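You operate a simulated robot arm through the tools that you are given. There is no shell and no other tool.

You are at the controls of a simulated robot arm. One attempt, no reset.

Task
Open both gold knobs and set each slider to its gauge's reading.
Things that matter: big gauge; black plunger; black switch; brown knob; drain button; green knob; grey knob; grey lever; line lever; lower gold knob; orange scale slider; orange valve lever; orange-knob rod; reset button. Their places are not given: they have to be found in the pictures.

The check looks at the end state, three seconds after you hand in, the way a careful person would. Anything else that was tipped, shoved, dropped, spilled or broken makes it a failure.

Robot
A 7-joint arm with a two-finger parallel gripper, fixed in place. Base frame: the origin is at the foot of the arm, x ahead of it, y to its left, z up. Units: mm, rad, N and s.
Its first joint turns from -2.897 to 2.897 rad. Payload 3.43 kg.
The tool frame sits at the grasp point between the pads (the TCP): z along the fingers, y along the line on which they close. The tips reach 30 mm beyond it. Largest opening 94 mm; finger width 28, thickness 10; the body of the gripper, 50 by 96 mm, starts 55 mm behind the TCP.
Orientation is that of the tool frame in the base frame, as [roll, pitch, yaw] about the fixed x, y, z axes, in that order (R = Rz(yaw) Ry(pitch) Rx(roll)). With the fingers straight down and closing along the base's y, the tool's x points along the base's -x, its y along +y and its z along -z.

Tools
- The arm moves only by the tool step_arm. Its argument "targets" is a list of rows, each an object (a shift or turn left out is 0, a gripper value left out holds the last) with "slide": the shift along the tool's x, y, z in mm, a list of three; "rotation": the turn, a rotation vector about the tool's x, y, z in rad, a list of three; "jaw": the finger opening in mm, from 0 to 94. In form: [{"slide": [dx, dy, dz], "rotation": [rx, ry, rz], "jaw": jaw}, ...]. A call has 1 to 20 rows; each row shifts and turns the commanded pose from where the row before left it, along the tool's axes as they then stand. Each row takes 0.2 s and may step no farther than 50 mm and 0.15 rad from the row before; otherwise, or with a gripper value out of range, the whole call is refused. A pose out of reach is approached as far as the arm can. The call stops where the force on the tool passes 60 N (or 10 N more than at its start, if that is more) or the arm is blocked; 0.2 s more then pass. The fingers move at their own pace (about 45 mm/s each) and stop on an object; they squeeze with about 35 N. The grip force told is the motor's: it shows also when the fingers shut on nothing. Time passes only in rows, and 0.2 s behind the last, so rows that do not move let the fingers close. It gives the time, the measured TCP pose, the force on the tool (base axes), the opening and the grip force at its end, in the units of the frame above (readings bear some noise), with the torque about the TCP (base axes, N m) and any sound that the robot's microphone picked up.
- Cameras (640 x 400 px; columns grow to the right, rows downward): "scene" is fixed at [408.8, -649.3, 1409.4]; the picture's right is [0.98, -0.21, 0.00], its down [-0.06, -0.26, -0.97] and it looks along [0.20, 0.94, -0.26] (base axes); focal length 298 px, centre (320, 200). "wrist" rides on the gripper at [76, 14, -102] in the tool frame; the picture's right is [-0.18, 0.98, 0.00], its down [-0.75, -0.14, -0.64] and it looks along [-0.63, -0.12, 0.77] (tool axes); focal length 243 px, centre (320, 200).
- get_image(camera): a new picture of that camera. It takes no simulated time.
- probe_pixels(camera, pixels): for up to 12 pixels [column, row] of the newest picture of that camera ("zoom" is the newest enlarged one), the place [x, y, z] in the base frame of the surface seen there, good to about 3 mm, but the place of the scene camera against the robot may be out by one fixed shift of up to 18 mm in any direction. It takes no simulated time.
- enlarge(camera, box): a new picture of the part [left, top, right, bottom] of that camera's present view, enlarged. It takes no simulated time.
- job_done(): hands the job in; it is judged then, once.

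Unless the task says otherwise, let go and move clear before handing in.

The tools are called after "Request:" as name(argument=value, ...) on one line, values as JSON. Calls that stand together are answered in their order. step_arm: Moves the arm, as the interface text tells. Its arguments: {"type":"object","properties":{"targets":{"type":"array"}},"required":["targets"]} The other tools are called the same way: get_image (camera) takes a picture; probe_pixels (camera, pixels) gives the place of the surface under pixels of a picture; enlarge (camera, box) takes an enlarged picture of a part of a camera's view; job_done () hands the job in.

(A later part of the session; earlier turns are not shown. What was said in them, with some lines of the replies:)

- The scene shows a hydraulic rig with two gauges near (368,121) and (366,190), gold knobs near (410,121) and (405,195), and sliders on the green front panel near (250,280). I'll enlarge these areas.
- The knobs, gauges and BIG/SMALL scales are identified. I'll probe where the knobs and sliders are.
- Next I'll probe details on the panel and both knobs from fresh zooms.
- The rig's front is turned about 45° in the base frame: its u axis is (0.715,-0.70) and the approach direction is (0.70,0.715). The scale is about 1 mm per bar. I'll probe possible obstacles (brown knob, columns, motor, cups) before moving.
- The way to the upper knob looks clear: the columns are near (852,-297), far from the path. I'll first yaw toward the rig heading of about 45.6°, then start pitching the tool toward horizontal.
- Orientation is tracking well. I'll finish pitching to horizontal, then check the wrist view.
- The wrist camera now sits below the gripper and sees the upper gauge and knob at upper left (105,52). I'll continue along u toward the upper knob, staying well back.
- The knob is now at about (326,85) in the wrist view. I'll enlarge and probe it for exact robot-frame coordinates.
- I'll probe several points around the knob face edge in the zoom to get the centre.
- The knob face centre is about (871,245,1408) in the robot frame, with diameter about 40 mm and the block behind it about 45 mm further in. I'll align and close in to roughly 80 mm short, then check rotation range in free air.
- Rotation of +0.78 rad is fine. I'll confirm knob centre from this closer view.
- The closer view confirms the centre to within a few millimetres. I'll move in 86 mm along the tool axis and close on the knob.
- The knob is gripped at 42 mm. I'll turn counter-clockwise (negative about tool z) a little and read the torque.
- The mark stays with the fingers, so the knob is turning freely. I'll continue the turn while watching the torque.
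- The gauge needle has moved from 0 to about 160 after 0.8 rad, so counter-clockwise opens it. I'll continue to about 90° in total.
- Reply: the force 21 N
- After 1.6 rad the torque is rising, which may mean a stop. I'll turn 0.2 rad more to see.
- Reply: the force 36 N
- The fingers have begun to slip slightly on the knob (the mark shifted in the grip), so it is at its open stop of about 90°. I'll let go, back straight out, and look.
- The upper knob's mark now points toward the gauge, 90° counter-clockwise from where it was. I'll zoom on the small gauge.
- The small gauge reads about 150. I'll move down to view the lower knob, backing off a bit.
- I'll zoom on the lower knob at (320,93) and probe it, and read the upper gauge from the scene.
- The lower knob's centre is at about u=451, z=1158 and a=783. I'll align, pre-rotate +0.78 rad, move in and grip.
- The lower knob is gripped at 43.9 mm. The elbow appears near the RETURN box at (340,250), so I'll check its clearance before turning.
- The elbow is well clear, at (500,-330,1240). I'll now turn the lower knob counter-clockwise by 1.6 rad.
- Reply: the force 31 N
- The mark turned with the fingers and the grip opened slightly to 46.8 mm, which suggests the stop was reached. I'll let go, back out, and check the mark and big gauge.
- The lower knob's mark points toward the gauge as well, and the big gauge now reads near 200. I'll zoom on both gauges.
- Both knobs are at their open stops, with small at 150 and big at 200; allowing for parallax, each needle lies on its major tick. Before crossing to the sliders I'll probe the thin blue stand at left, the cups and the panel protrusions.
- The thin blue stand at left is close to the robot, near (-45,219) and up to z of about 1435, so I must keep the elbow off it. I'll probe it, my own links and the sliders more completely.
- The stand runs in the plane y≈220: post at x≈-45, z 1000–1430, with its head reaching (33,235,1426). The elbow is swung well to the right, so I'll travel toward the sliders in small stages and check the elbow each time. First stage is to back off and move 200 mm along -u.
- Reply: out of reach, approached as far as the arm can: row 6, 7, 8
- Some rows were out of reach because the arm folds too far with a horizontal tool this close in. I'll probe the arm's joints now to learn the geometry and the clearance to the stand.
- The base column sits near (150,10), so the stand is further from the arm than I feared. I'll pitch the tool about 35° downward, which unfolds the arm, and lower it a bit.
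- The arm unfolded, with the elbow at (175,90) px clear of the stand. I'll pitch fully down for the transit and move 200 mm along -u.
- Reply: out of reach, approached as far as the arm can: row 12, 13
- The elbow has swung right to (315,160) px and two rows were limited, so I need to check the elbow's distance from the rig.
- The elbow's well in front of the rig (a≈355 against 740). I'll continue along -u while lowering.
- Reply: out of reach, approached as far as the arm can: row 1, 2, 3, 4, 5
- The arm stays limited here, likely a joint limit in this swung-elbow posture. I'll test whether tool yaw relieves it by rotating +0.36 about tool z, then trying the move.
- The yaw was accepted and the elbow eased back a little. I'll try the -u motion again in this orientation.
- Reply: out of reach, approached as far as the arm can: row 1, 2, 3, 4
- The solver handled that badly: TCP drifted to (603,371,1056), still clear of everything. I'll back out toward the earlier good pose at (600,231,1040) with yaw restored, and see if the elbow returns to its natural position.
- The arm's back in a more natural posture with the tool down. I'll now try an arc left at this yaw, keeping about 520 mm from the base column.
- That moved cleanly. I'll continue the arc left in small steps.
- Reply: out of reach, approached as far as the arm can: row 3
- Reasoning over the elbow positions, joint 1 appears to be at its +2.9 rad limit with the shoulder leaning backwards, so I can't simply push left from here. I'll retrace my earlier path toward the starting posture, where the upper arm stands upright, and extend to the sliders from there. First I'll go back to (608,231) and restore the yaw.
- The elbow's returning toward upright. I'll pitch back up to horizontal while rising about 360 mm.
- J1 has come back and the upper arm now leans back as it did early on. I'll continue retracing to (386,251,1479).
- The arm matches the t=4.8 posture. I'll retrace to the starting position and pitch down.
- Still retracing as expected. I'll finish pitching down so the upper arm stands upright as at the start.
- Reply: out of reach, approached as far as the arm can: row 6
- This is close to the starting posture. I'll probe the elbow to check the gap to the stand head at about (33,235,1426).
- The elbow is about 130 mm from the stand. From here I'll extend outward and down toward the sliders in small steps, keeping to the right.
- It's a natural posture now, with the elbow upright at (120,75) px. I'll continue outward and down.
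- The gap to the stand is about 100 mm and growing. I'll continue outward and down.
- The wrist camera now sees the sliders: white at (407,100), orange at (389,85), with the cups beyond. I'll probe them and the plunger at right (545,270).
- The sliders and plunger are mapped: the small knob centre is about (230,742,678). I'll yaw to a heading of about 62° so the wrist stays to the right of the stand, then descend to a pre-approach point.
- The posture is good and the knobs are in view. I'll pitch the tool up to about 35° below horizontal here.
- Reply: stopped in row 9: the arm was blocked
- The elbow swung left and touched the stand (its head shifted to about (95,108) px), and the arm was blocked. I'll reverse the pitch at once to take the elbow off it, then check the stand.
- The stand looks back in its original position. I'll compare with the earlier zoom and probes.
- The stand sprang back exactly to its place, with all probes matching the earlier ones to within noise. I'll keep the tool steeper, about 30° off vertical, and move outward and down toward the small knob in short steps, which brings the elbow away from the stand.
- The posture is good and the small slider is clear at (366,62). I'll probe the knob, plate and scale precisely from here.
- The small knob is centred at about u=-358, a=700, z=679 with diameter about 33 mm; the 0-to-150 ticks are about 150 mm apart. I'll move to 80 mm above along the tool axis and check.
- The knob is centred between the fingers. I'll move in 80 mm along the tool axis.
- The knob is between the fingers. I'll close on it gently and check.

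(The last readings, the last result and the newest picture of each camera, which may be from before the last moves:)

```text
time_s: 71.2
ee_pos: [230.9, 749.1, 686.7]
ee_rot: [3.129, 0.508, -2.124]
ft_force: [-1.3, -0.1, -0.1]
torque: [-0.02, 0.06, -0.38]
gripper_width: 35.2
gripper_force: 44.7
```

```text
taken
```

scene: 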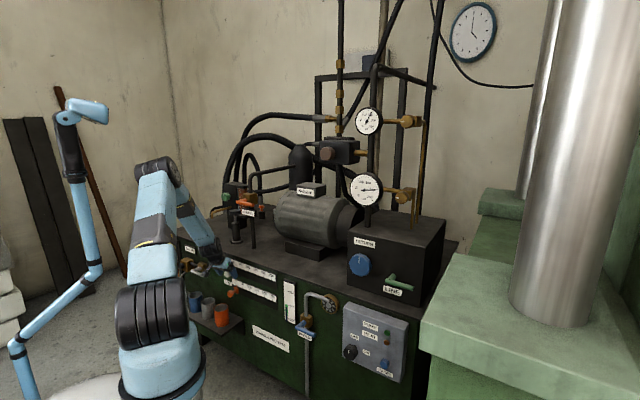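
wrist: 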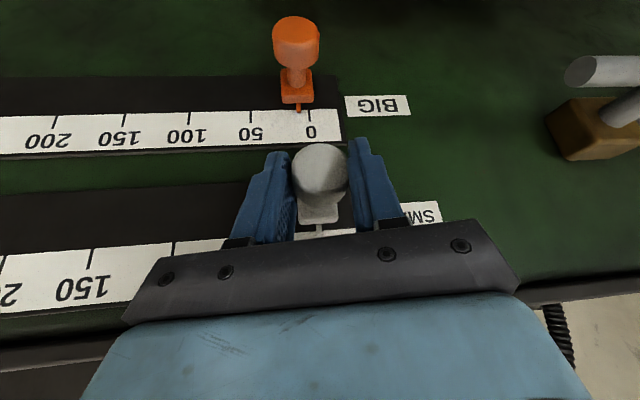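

The knob is gripped at 35 mm. I'll slide it along +u by 70 mm first and check it follows.

Request:
step_arm(targets=[{"slide": [1.93, -9.75, -1.08]}, {"slide": [1.93, -9.75, -1.08]}, {"slide": [1.93, -9.75, -1.08]}, {"slide": [1.93, -9.75, -1.08]}, {"slide": [1.93, -9.75, -1.08]}, {"slide": [1.93, -9.75, -1.08]}, {"slide": [1.93, -9.75, -1.08]}, {}])

Request:
get_image(camera="wrist")

Request:
get_image(camera="scene")

```text
time_s: 73.0
ee_pos: [280.4, 698.7, 685.5]
ee_rot: [3.129, 0.505, -2.12]
ft_force: [-15.0, -16.4, 1.3]
torque: [-0.05, 0.13, -0.25]
gripper_width: 34.9
gripper_force: 45.2
```

```text
taken
```

wrist: 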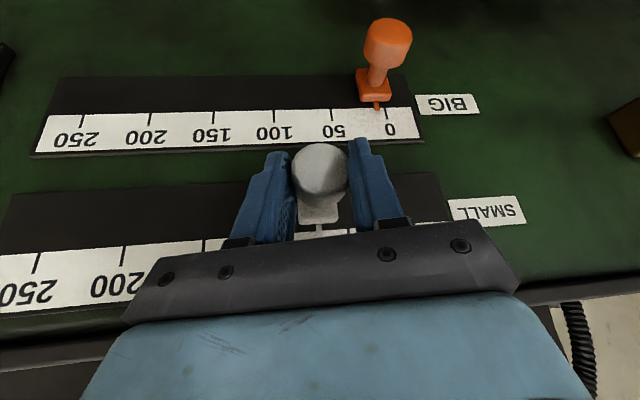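

```text
taken
```

scene: 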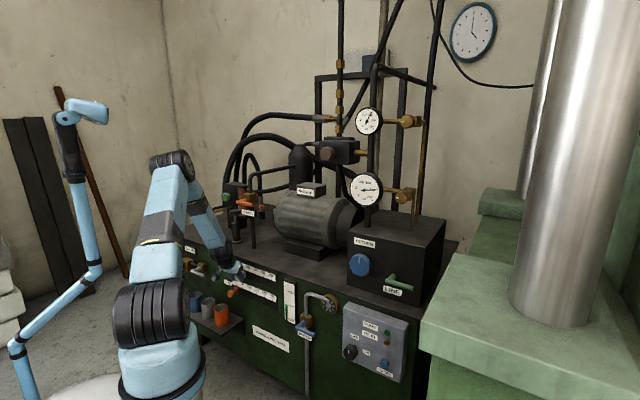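

It follows. A 22 N sideways load shows the rail runs about 1° differently from my direction (-45.5°), so I'll correct that and continue 70 mm more.

Request:
step_arm(targets=[{"slide": [3.2, -8.5, -1.8]}, {"slide": [2.12, -9.7, -1.18]}, {"slide": [2.12, -9.7, -1.18]}, {"slide": [2.12, -9.7, -1.18]}, {"slide": [2.12, -9.7, -1.18]}, {"slide": [2.12, -9.7, -1.18]}, {"slide": [2.12, -9.7, -1.18]}, {}])

Request:
enlarge(camera="scene", box=[215, 252, 285, 306])

Request:
get_image(camera="wrist")

```text
time_s: 74.8
ee_pos: [329.4, 650.6, 686.6]
ee_rot: [3.129, 0.51, -2.124]
ft_force: [-0.4, -1.1, 15.6]
torque: [0.06, -0.08, -0.31]
gripper_width: 35.1
gripper_force: 45.2
```

```text
7.41 times, centred on (250, 279) of scene
```

zoom: 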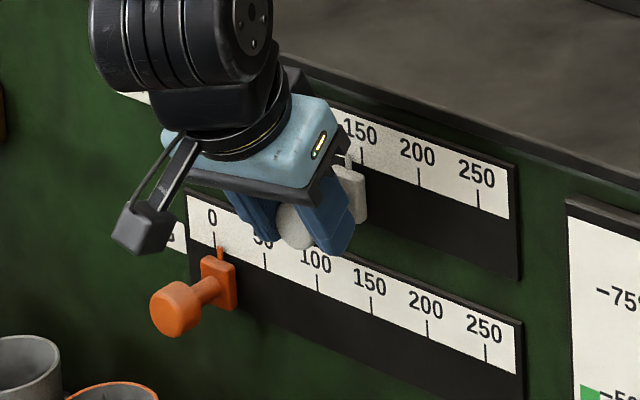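

```text
taken
```

wrist: 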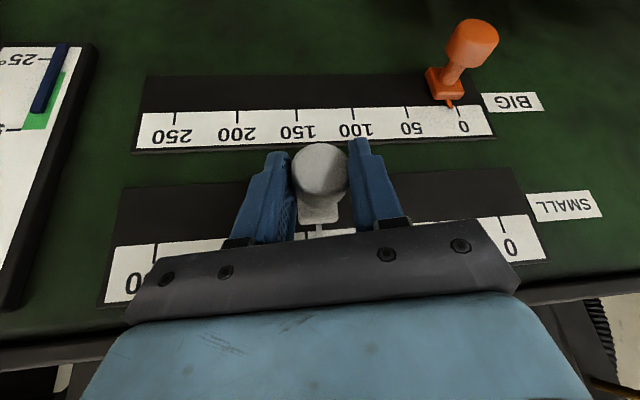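

It has moved 139 mm and the pointer is just short of the 150 tick in the scene zoom. I'll move 10 mm more and then open to inspect.

Request:
step_arm(targets=[{"slide": [0.6, -4.85, -1.5]}, {"slide": [1.06, -4.85, -0.6]}, {}, {}])

Request:
enlarge(camera="scene", box=[235, 255, 285, 295])

```text
time_s: 75.8
ee_pos: [335.8, 643.4, 684.7]
ee_rot: [3.13, 0.51, -2.123]
ft_force: [14.3, 13.1, -7.5]
torque: [0.12, -0.15, -0.46]
gripper_width: 34.9
gripper_force: 45.4
```

```text
10.00 times, centred on (260, 275) of scene
```

zoom: 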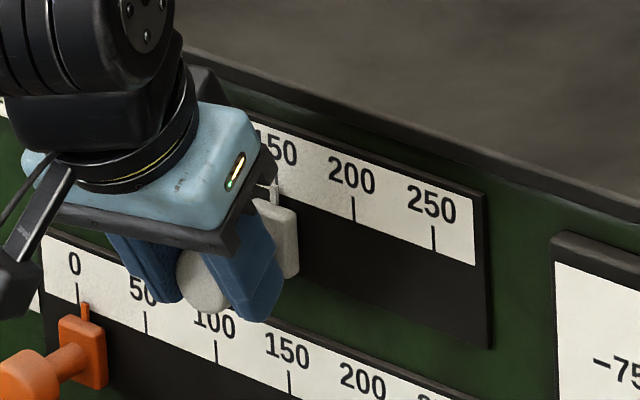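

The pointer now appears in line with the 150 tick. I'll let go, back straight out along the tool axis, and check the reading.

Request:
step_arm(targets=[{"jaw": 70}, {}, {}, {"slide": [0, 0, -20]}, {"slide": [0, 0, -30]}, {"slide": [0, 0, -30]}, {}])

Request:
get_image(camera="wrist")

Request:
enlarge(camera="scene", box=[225, 255, 285, 295])

Request:
enlarge(camera="wrist", box=[220, 90, 420, 230])

```text
time_s: 77.4
ee_pos: [315.8, 609.5, 756.8]
ee_rot: [3.129, 0.508, -2.122]
ft_force: [0.3, -0.7, -0.1]
torque: [0.03, 0.01, -0.01]
gripper_width: 70.0
gripper_force: 0.2
```

```text
taken
```

wrist: 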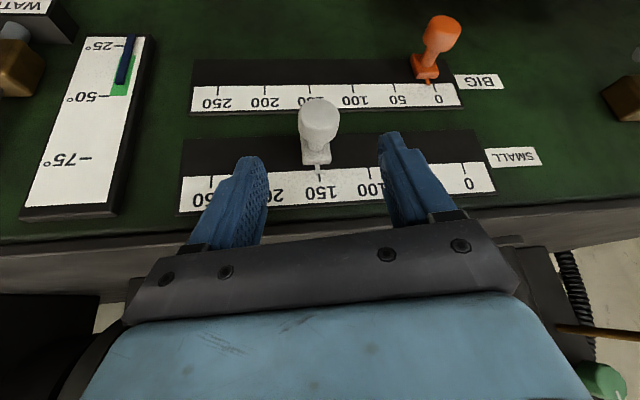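

```text
10.00 times, centred on (255, 275) of scene
```

zoom: 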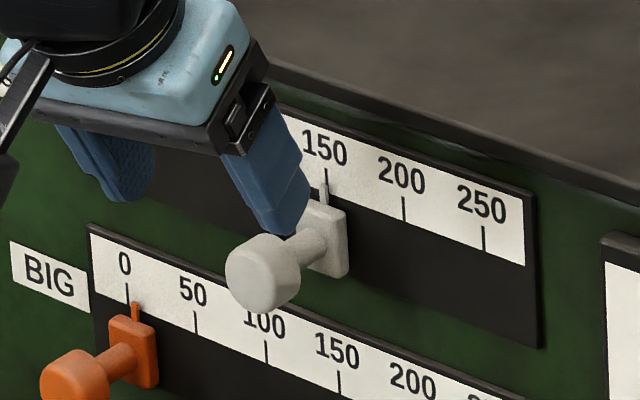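

```text
2.86 times, centred on (320, 160) of wrist
```

zoom: 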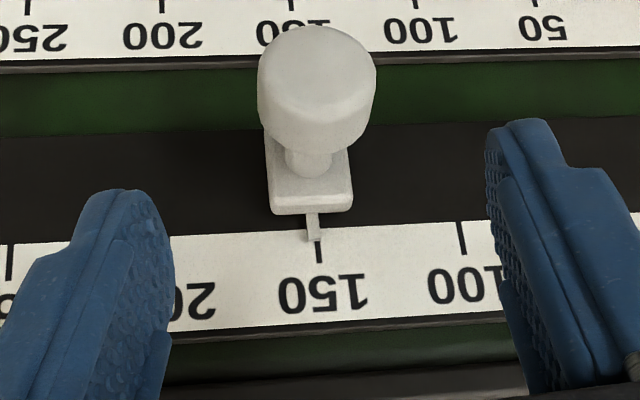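

The small slider reads almost exactly 150. I'll zoom tighter to quantify it, then look at the orange slider.

Request:
enlarge(camera="wrist", box=[295, 150, 345, 190])

Request:
enlarge(camera="wrist", box=[380, 0, 500, 115])

Request:
probe_pixels(camera="wrist", pixels=[[440, 23], [440, 38], [427, 72], [434, 95], [222, 98], [448, 28], [425, 28], [460, 30], [264, 97]])

Request:
get_image(camera="scene")

```text
10.00 times, centred on (320, 170) of wrist
```

zoom: 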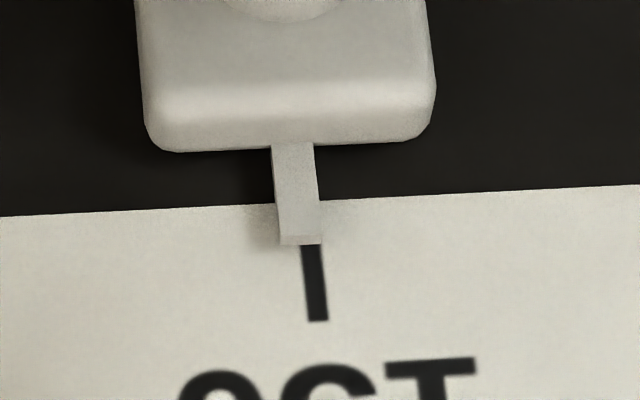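

```text
3.48 times, centred on (440, 58) of wrist
```

zoom: 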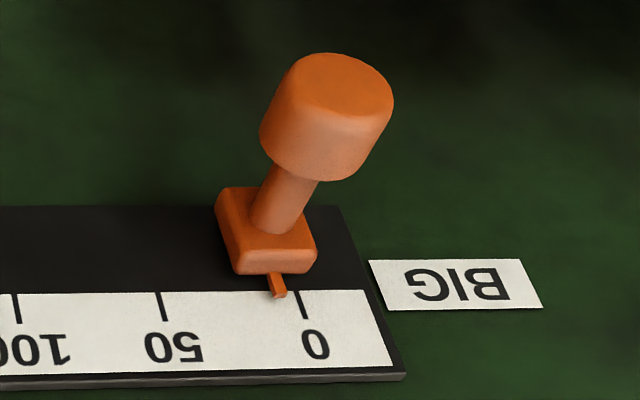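

```text
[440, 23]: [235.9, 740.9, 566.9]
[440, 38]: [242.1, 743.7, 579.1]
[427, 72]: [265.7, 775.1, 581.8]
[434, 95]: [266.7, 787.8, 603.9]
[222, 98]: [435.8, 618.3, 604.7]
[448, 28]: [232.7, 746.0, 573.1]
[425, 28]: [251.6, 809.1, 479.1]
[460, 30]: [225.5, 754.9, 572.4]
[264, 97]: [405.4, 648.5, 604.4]
```

```text
taken
```

scene: 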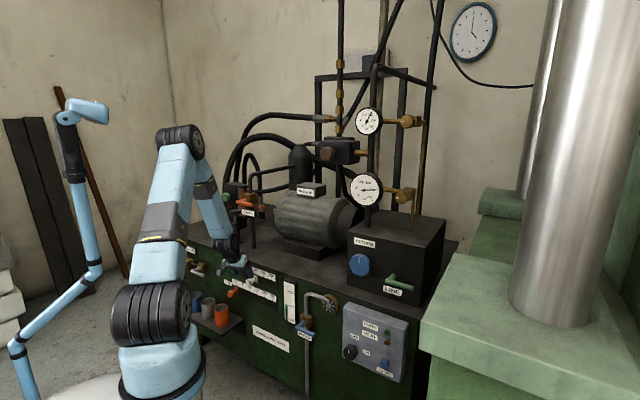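

The small slider reads 150–151. The orange pointer starts near 8, so it needs about 192 mm of travel. I'll move left and then down in front of the orange knob, keeping the tool well out from the panel.

Request:
step_arm(targets=[{"slide": [5, 0, -15]}, {"slide": [-7.9, 36.4, 4.4]}, {"slide": [-7.9, 36.4, 4.4]}, {"slide": [-7.9, 36.4, 4.4]}, {"slide": [-7.9, 36.4, 4.4]}, {}])

Request:
get_image(camera="wrist")

Request:
get_image(camera="scene")

```text
time_s: 78.8
ee_pos: [202.5, 707.0, 769.3]
ee_rot: [3.131, 0.508, -2.122]
ft_force: [0.5, -0.6, 0.2]
torque: [-0.03, 0.03, -0.03]
gripper_width: 70.0
gripper_force: 0.1
```

```text
taken
```

wrist: 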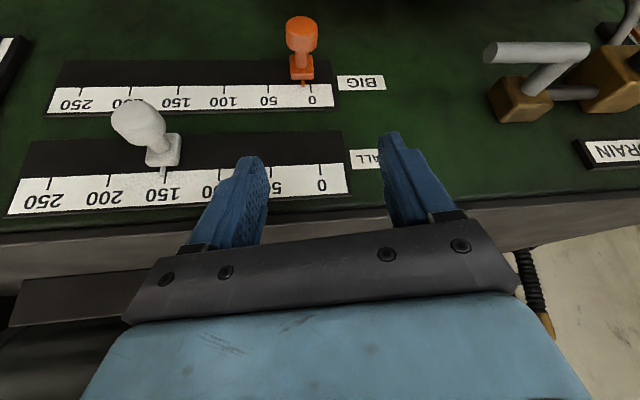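

```text
taken
```

scene: 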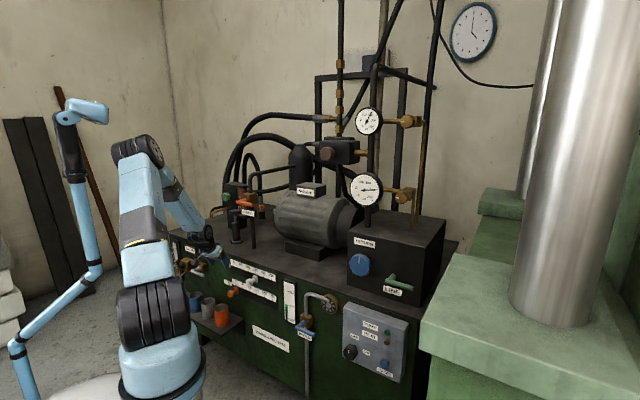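

I'll check the elbow-to-stand gap and the drain lever's position before descending.

Request:
probe_pixels(camera="scene", pixels=[[118, 155], [125, 150], [150, 150], [122, 195], [120, 230], [130, 165], [106, 118], [93, 230]])

Request:
probe_pixels(camera="wrist", pixels=[[490, 52], [540, 52], [510, 105], [301, 28], [300, 42], [140, 108], [600, 150], [301, 75]])

```text
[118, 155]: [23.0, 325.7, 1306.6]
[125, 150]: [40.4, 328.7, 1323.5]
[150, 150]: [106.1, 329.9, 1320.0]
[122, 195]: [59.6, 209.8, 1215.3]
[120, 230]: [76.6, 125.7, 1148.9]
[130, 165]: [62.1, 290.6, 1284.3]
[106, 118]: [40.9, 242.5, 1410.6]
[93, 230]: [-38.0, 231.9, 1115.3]
```

```text
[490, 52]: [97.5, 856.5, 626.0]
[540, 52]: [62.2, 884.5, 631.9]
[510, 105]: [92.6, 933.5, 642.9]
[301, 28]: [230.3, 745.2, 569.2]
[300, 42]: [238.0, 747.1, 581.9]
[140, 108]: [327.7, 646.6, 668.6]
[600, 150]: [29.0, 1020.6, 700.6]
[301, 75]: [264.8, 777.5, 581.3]
```

Gaps are about 85 mm to the stand, and the drain lever is well away. I'll descend in front of the panel.

Request:
step_arm(targets=[{"slide": [16, 0, 29]}, {"slide": [16, 0, 29]}, {"slide": [16, 0, 29]}, {"slide": [8, 0, 14.5]}, {}])

Request:
get_image(camera="scene")

Request:
get_image(camera="wrist")

```text
time_s: 80.0
ee_pos: [203.7, 705.9, 653.0]
ee_rot: [3.129, 0.508, -2.122]
ft_force: [0.7, -0.3, 0.0]
torque: [0.0, 0.04, 0.0]
gripper_width: 69.9
gripper_force: 0.1
```

```text
taken
```

scene: 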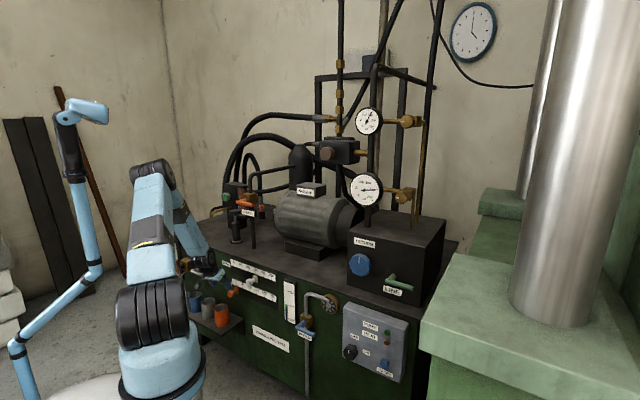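

```text
taken
```

wrist: 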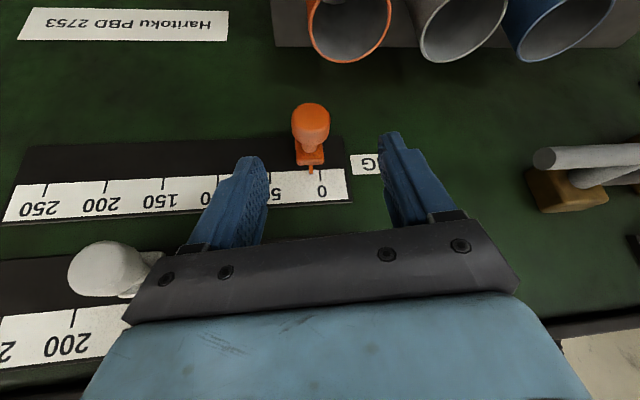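

The elbow has moved away from the stand. I'll tilt the tool by 0.24 rad so the hand will pass below the small slider's knob.

Request:
step_arm(targets=[{"rotation": [0, -0.08, 0]}, {"rotation": [0, -0.08, 0]}, {"rotation": [0, -0.08, 0]}, {}])

Request:
get_image(camera="scene")

Request:
get_image(camera="wrist")

```text
time_s: 81.0
ee_pos: [203.5, 706.5, 653.1]
ee_rot: [3.127, 0.749, -2.126]
ft_force: [-0.4, -0.1, -0.4]
torque: [-0.01, -0.02, 0.03]
gripper_width: 70.1
gripper_force: 0.1
```

```text
taken
```

scene: 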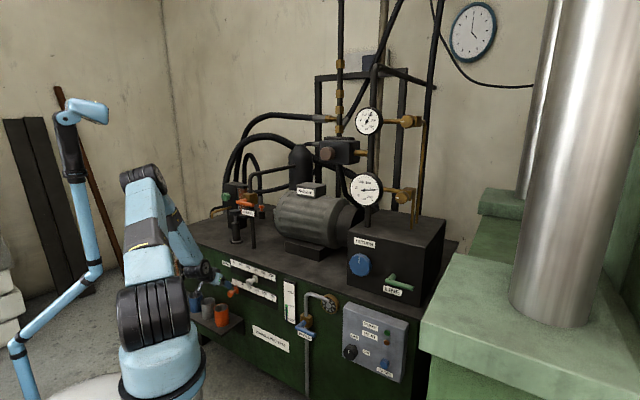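

```text
taken
```

wrist: 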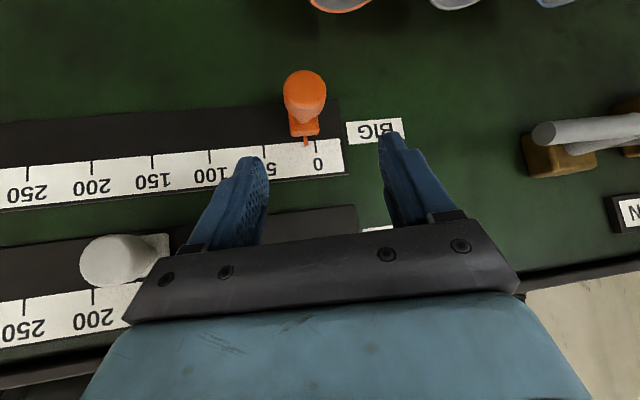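

The elbow remains clear. I'll line up with the orange knob and move in along the tool axis.

Request:
step_arm(targets=[{"slide": [5.5, -3.2, 8]}, {"slide": [5.4, -3.3, 8]}, {"slide": [0, 0, 20]}, {"slide": [0, 0, 20]}, {}])

Request:
get_image(camera="wrist")

Request:
get_image(camera="scene")

```text
time_s: 82.2
ee_pos: [224.4, 729.9, 604.6]
ee_rot: [3.129, 0.747, -2.126]
ft_force: [0.3, 0.2, -0.3]
torque: [0.0, 0.0, -0.04]
gripper_width: 70.0
gripper_force: 0.1
```

```text
taken
```

wrist: 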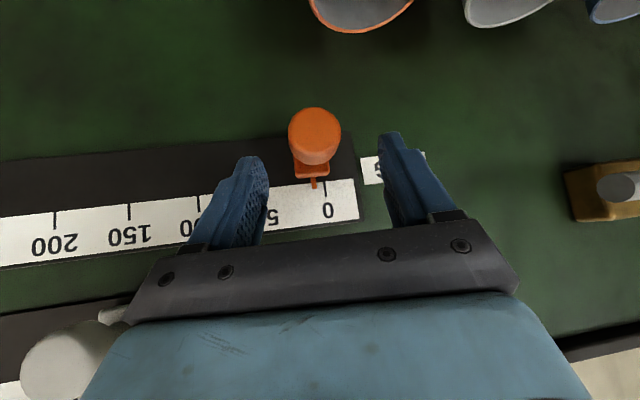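

```text
taken
```

scene: 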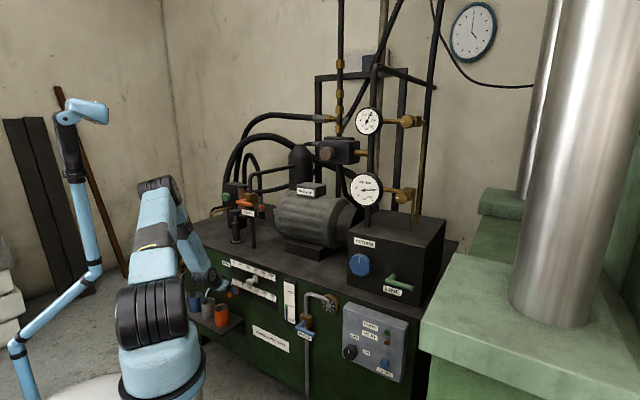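

The orange knob is centred between the fingers. I'll move in the last 32 mm and close.

Request:
step_arm(targets=[{"slide": [0, 0, 16]}, {"slide": [0, 0, 16]}, {}, {"jaw": 34}, {}, {}, {}, {}])

Request:
get_image(camera="wrist")

Request:
enlarge(camera="scene", box=[180, 250, 290, 330])

```text
time_s: 84.0
ee_pos: [237.2, 747.4, 580.9]
ee_rot: [3.128, 0.745, -2.126]
ft_force: [4.5, 4.1, -3.0]
torque: [0.09, -0.07, -0.4]
gripper_width: 35.2
gripper_force: 45.3
```

```text
taken
```

wrist: 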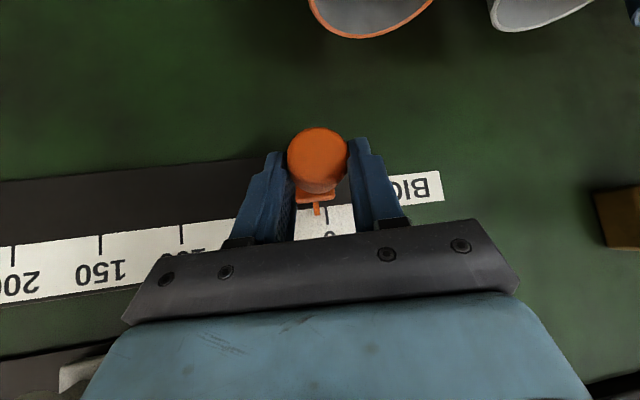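

```text
5.00 times, centred on (235, 290) of scene
```

zoom: 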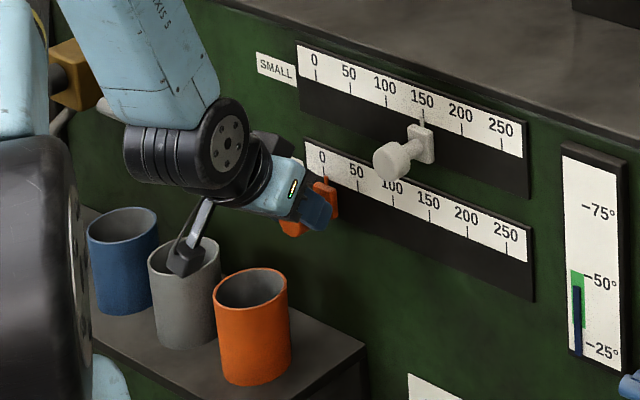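

The orange knob is gripped at 35 mm, and the camera block is well above the cups. I'll slide along +u by 80 mm.

Request:
step_arm(targets=[{"slide": [1.74, -9.72, -1.6]}, {"slide": [1.74, -9.72, -1.6]}, {"slide": [1.74, -9.72, -1.6]}, {"slide": [1.74, -9.72, -1.6]}, {"slide": [1.74, -9.72, -1.6]}, {"slide": [1.74, -9.72, -1.6]}, {"slide": [1.74, -9.72, -1.6]}, {"slide": [1.74, -9.72, -1.6]}, {}])

Request:
get_image(camera="wrist")

Request:
enlarge(camera="scene", box=[180, 250, 290, 330])

Request:
get_image(camera="scene")

```text
time_s: 86.0
ee_pos: [293.2, 691.4, 580.2]
ee_rot: [3.129, 0.75, -2.127]
ft_force: [0.7, 1.0, 18.6]
torque: [0.03, 0.04, -0.32]
gripper_width: 34.9
gripper_force: 45.5
```

```text
taken
```

wrist: 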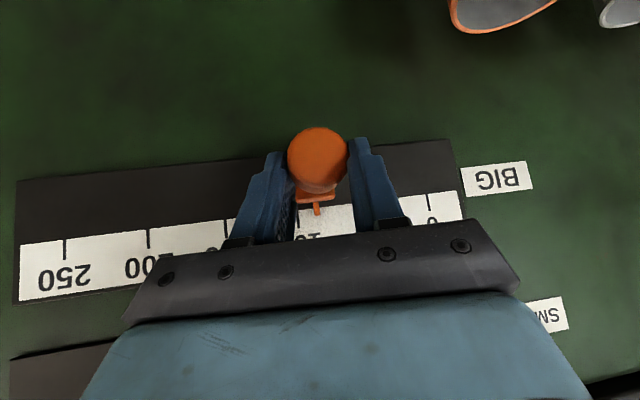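

```text
5.00 times, centred on (235, 290) of scene
```

zoom: 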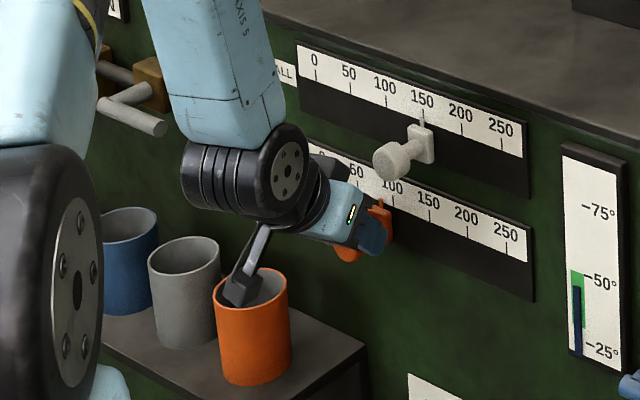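

```text
taken
```

scene: 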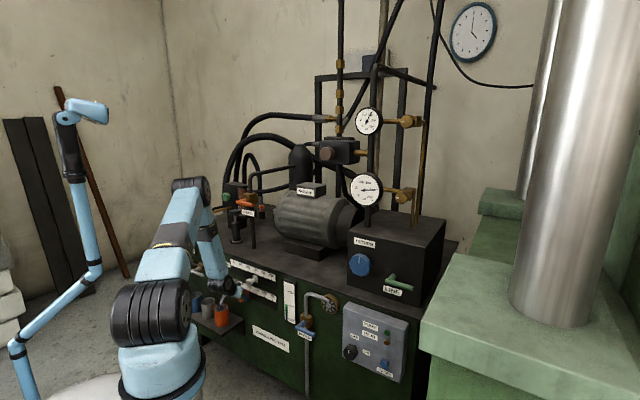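

It moved 79 mm cleanly. I'll continue 80 mm more with a tiny lift to relieve the 18 N vertical load; the hand will pass in front of and below the small knob.

Request:
step_arm(targets=[{"slide": [0.9, -9.72, -2.5]}, {"slide": [1.74, -9.72, -1.6]}, {"slide": [1.74, -9.72, -1.6]}, {"slide": [1.5, -9.72, -1.8]}, {"slide": [1.74, -9.72, -1.6]}, {"slide": [1.74, -9.72, -1.6]}, {"slide": [1.74, -9.72, -1.6]}, {"slide": [1.74, -9.72, -1.6]}, {}])

Request:
get_image(camera="wrist")

Request:
enlarge(camera="scene", box=[190, 250, 300, 330])

```text
time_s: 88.0
ee_pos: [349.6, 636.3, 580.9]
ee_rot: [3.126, 0.746, -2.125]
ft_force: [0.9, 1.2, 2.3]
torque: [-0.01, 0.07, -0.37]
gripper_width: 35.1
gripper_force: 45.4
```

```text
taken
```

wrist: 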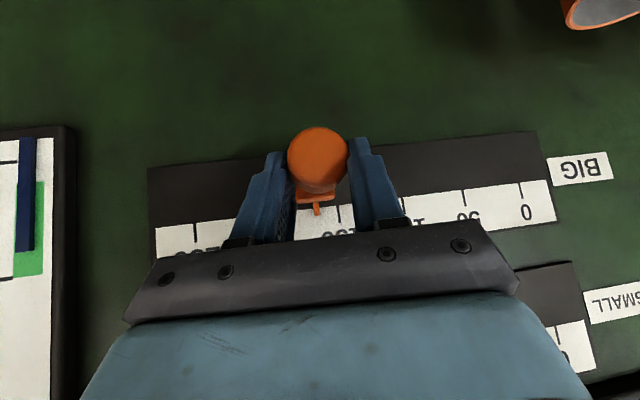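

```text
5.00 times, centred on (245, 290) of scene
```

zoom: 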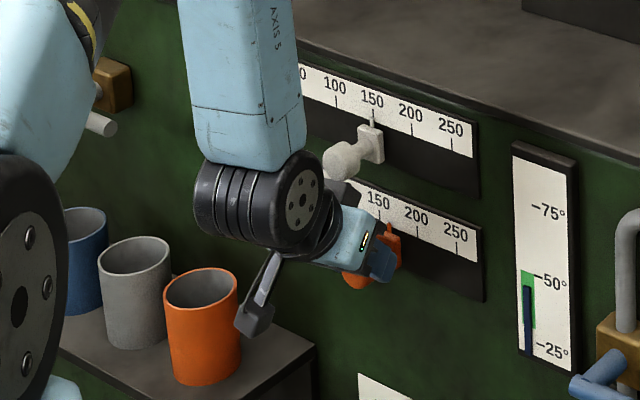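

Pointer is at about 166 and forces are low. I'll move 33 mm more.

Request:
step_arm(targets=[{"slide": [1.74, -9.72, -1.6]}, {"slide": [1.74, -9.72, -1.6]}, {"slide": [1.74, -9.72, -1.6]}, {"slide": [0.5, -2.9, -0.5]}, {}, {}])

Request:
get_image(camera="wrist")

Request:
enlarge(camera="wrist", box=[270, 170, 370, 240])

Request:
enlarge(camera="scene", box=[240, 265, 300, 305])

```text
time_s: 89.4
ee_pos: [372.7, 611.7, 579.7]
ee_rot: [3.128, 0.745, -2.126]
ft_force: [-4.1, -5.1, 11.8]
torque: [-0.08, 0.16, -0.43]
gripper_width: 35.2
gripper_force: 45.5
```

```text
taken
```

wrist: 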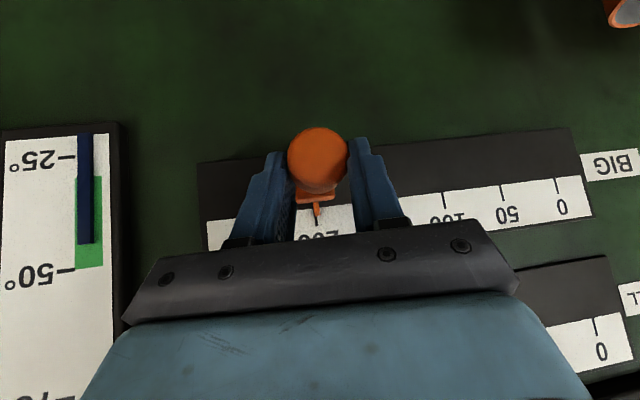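

```text
5.71 times, centred on (320, 205) of wrist
```

zoom: 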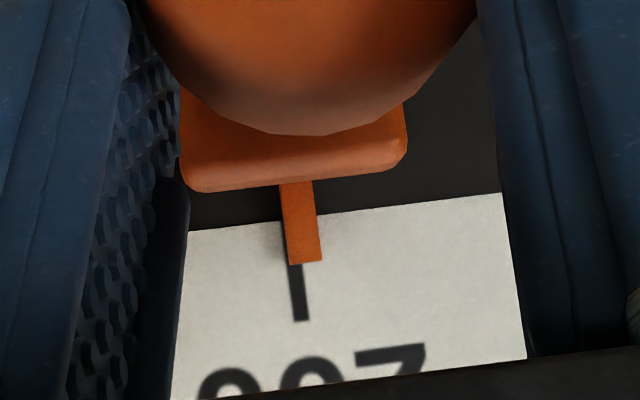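

```text
10.00 times, centred on (270, 285) of scene
```

zoom: 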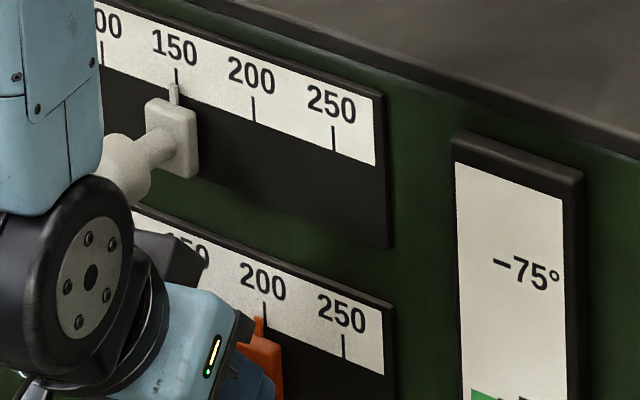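

The pointer's tip sits about 1 unit below the 200 tick in the zoom. I'll nudge 1.2 mm more and recheck.

Request:
step_arm(targets=[{"slide": [0.2, -1.2, -0.2]}, {}, {}])

Request:
enlarge(camera="wrist", box=[270, 170, 370, 240])

```text
time_s: 90.2
ee_pos: [373.3, 612.3, 581.2]
ee_rot: [3.128, 0.748, -2.126]
ft_force: [-3.6, -2.7, 7.8]
torque: [0.05, -0.02, -0.31]
gripper_width: 34.7
gripper_force: 44.8
```

```text
5.71 times, centred on (320, 205) of wrist
```

zoom: 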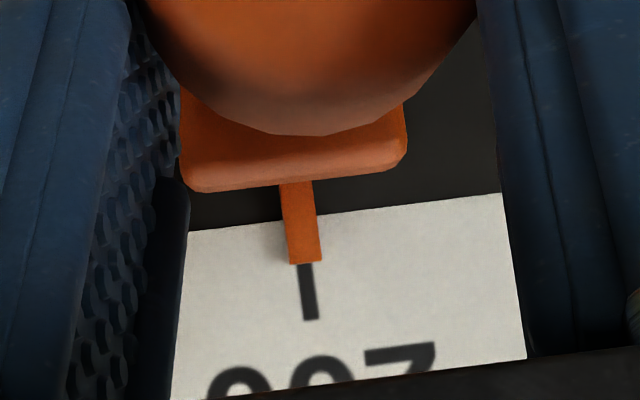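

The pointer now lines up exactly with the 200 tick. I'll release and back out along the tool axis, then check both sliders.

Request:
step_arm(targets=[{"jaw": 70}, {}, {}, {"slide": [0, 0, -15]}, {"slide": [0, 0, -25]}, {"slide": [0, 0, -30]}, {"slide": [10, 0, -30]}, {}])

Request:
get_image(camera="wrist")

Request:
get_image(camera="scene")

Request:
enlarge(camera="scene", box=[225, 250, 305, 305])

```text
time_s: 92.0
ee_pos: [333.0, 546.7, 647.4]
ee_rot: [3.13, 0.748, -2.126]
ft_force: [0.4, 0.8, -1.0]
torque: [0.01, 0.02, -0.02]
gripper_width: 69.7
gripper_force: 0.0
```

```text
taken
```

wrist: 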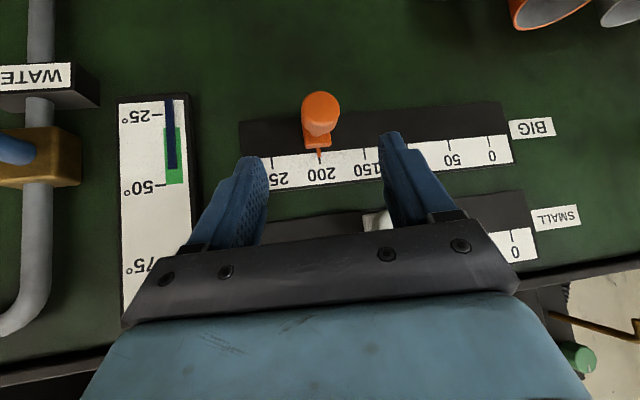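

```text
taken
```

scene: 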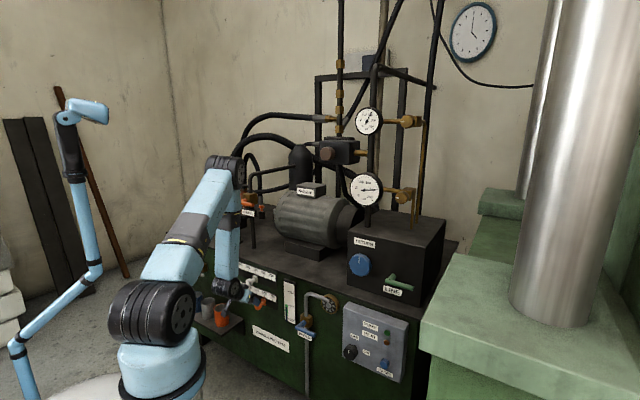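

```text
7.27 times, centred on (265, 278) of scene
```

zoom: 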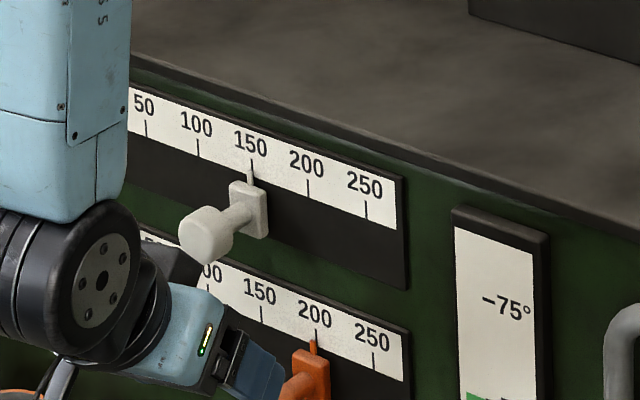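

Both pointers sit at 150 and 200. I'll recheck both gauges and knobs and the small pointer before handing in.

Request:
enlarge(camera="scene", box=[350, 104, 425, 137])

Request:
enlarge(camera="scene", box=[345, 168, 420, 212])

Request:
enlarge(camera="wrist", box=[280, 130, 360, 190])

Request:
step_arm(targets=[{"slide": [0, 0, -20]}, {"slide": [0, 0, -30]}, {"slide": [-15, 0, -30]}, {"slide": [-15, 0, -30]}, {}])

Request:
get_image(camera="scene")

Request:
get_image(camera="wrist")

```text
8.53 times, centred on (388, 120) of scene
```

zoom: 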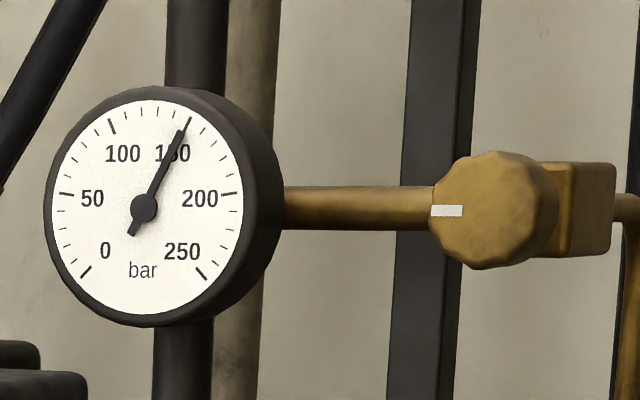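

```text
8.53 times, centred on (382, 190) of scene
```

zoom: 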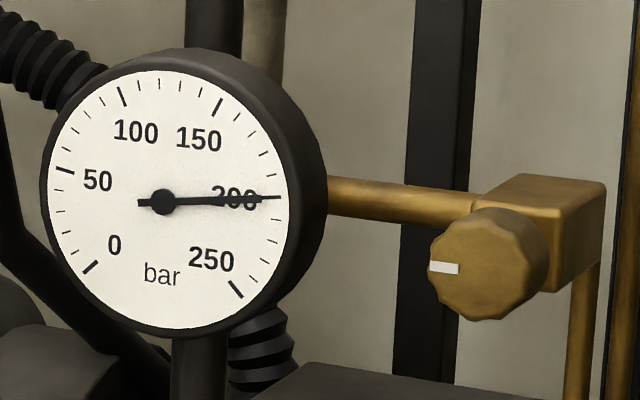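

```text
6.67 times, centred on (320, 160) of wrist
```

zoom: 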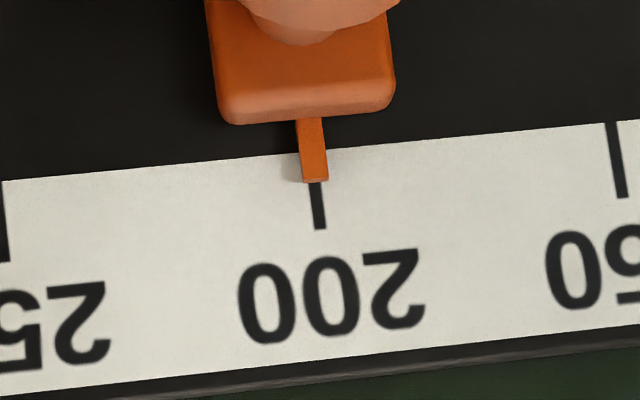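

```text
time_s: 93.2
ee_pos: [309.2, 499.7, 747.7]
ee_rot: [3.127, 0.747, -2.125]
ft_force: [0.7, -0.7, 0.1]
torque: [-0.01, -0.03, 0.03]
gripper_width: 70.0
gripper_force: 0.0
```

```text
taken
```

scene: 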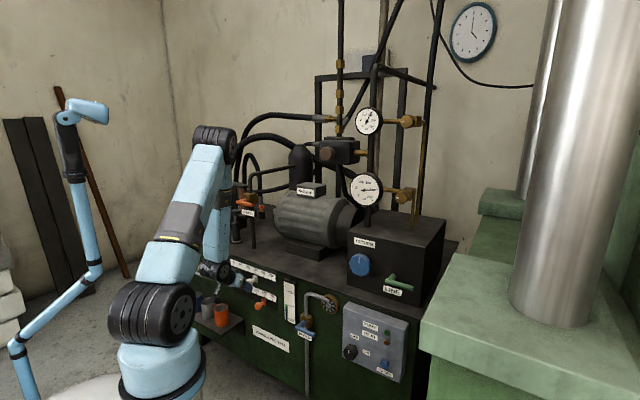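

```text
taken
```

wrist: 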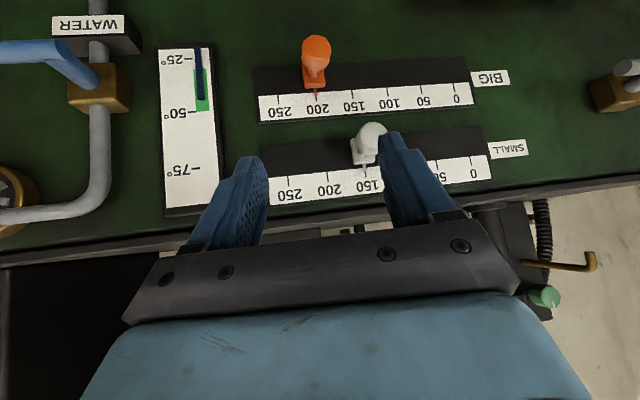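

The gauges read 150 and 200, and the white and orange pointers sit at about 150 and 200. Both gold knobs are a quarter turn open, nothing else looks displaced, and the arm is clear and holding nothing. I'm handing in.

Request:
job_done()

```text
The job is handed in.
```

Both gold knobs are open and both sliders are set to their gauges, and the job is handed in; no verdict was returned.

- **Knobs:** each is turned a quarter turn counter-clockwise to its stop. Both gauges came up from zero as the knobs opened.
- **Small gauge:** it reads 150 bar, and the white SMALL slider is at about 150–151.
- **Big gauge:** it reads 200 bar, and the orange BIG slider is at 200.

**One contact with the surroundings:** on the way to the sliders, the arm's elbow swung left and pushed the thin blue stand beside the base, and the move stopped as blocked. I backed off straight away. The stand returned to its original position, with measured points matching those taken before the contact. Nothing else looked moved in the final pictures.

The arm was let go and backed clear before handing in.
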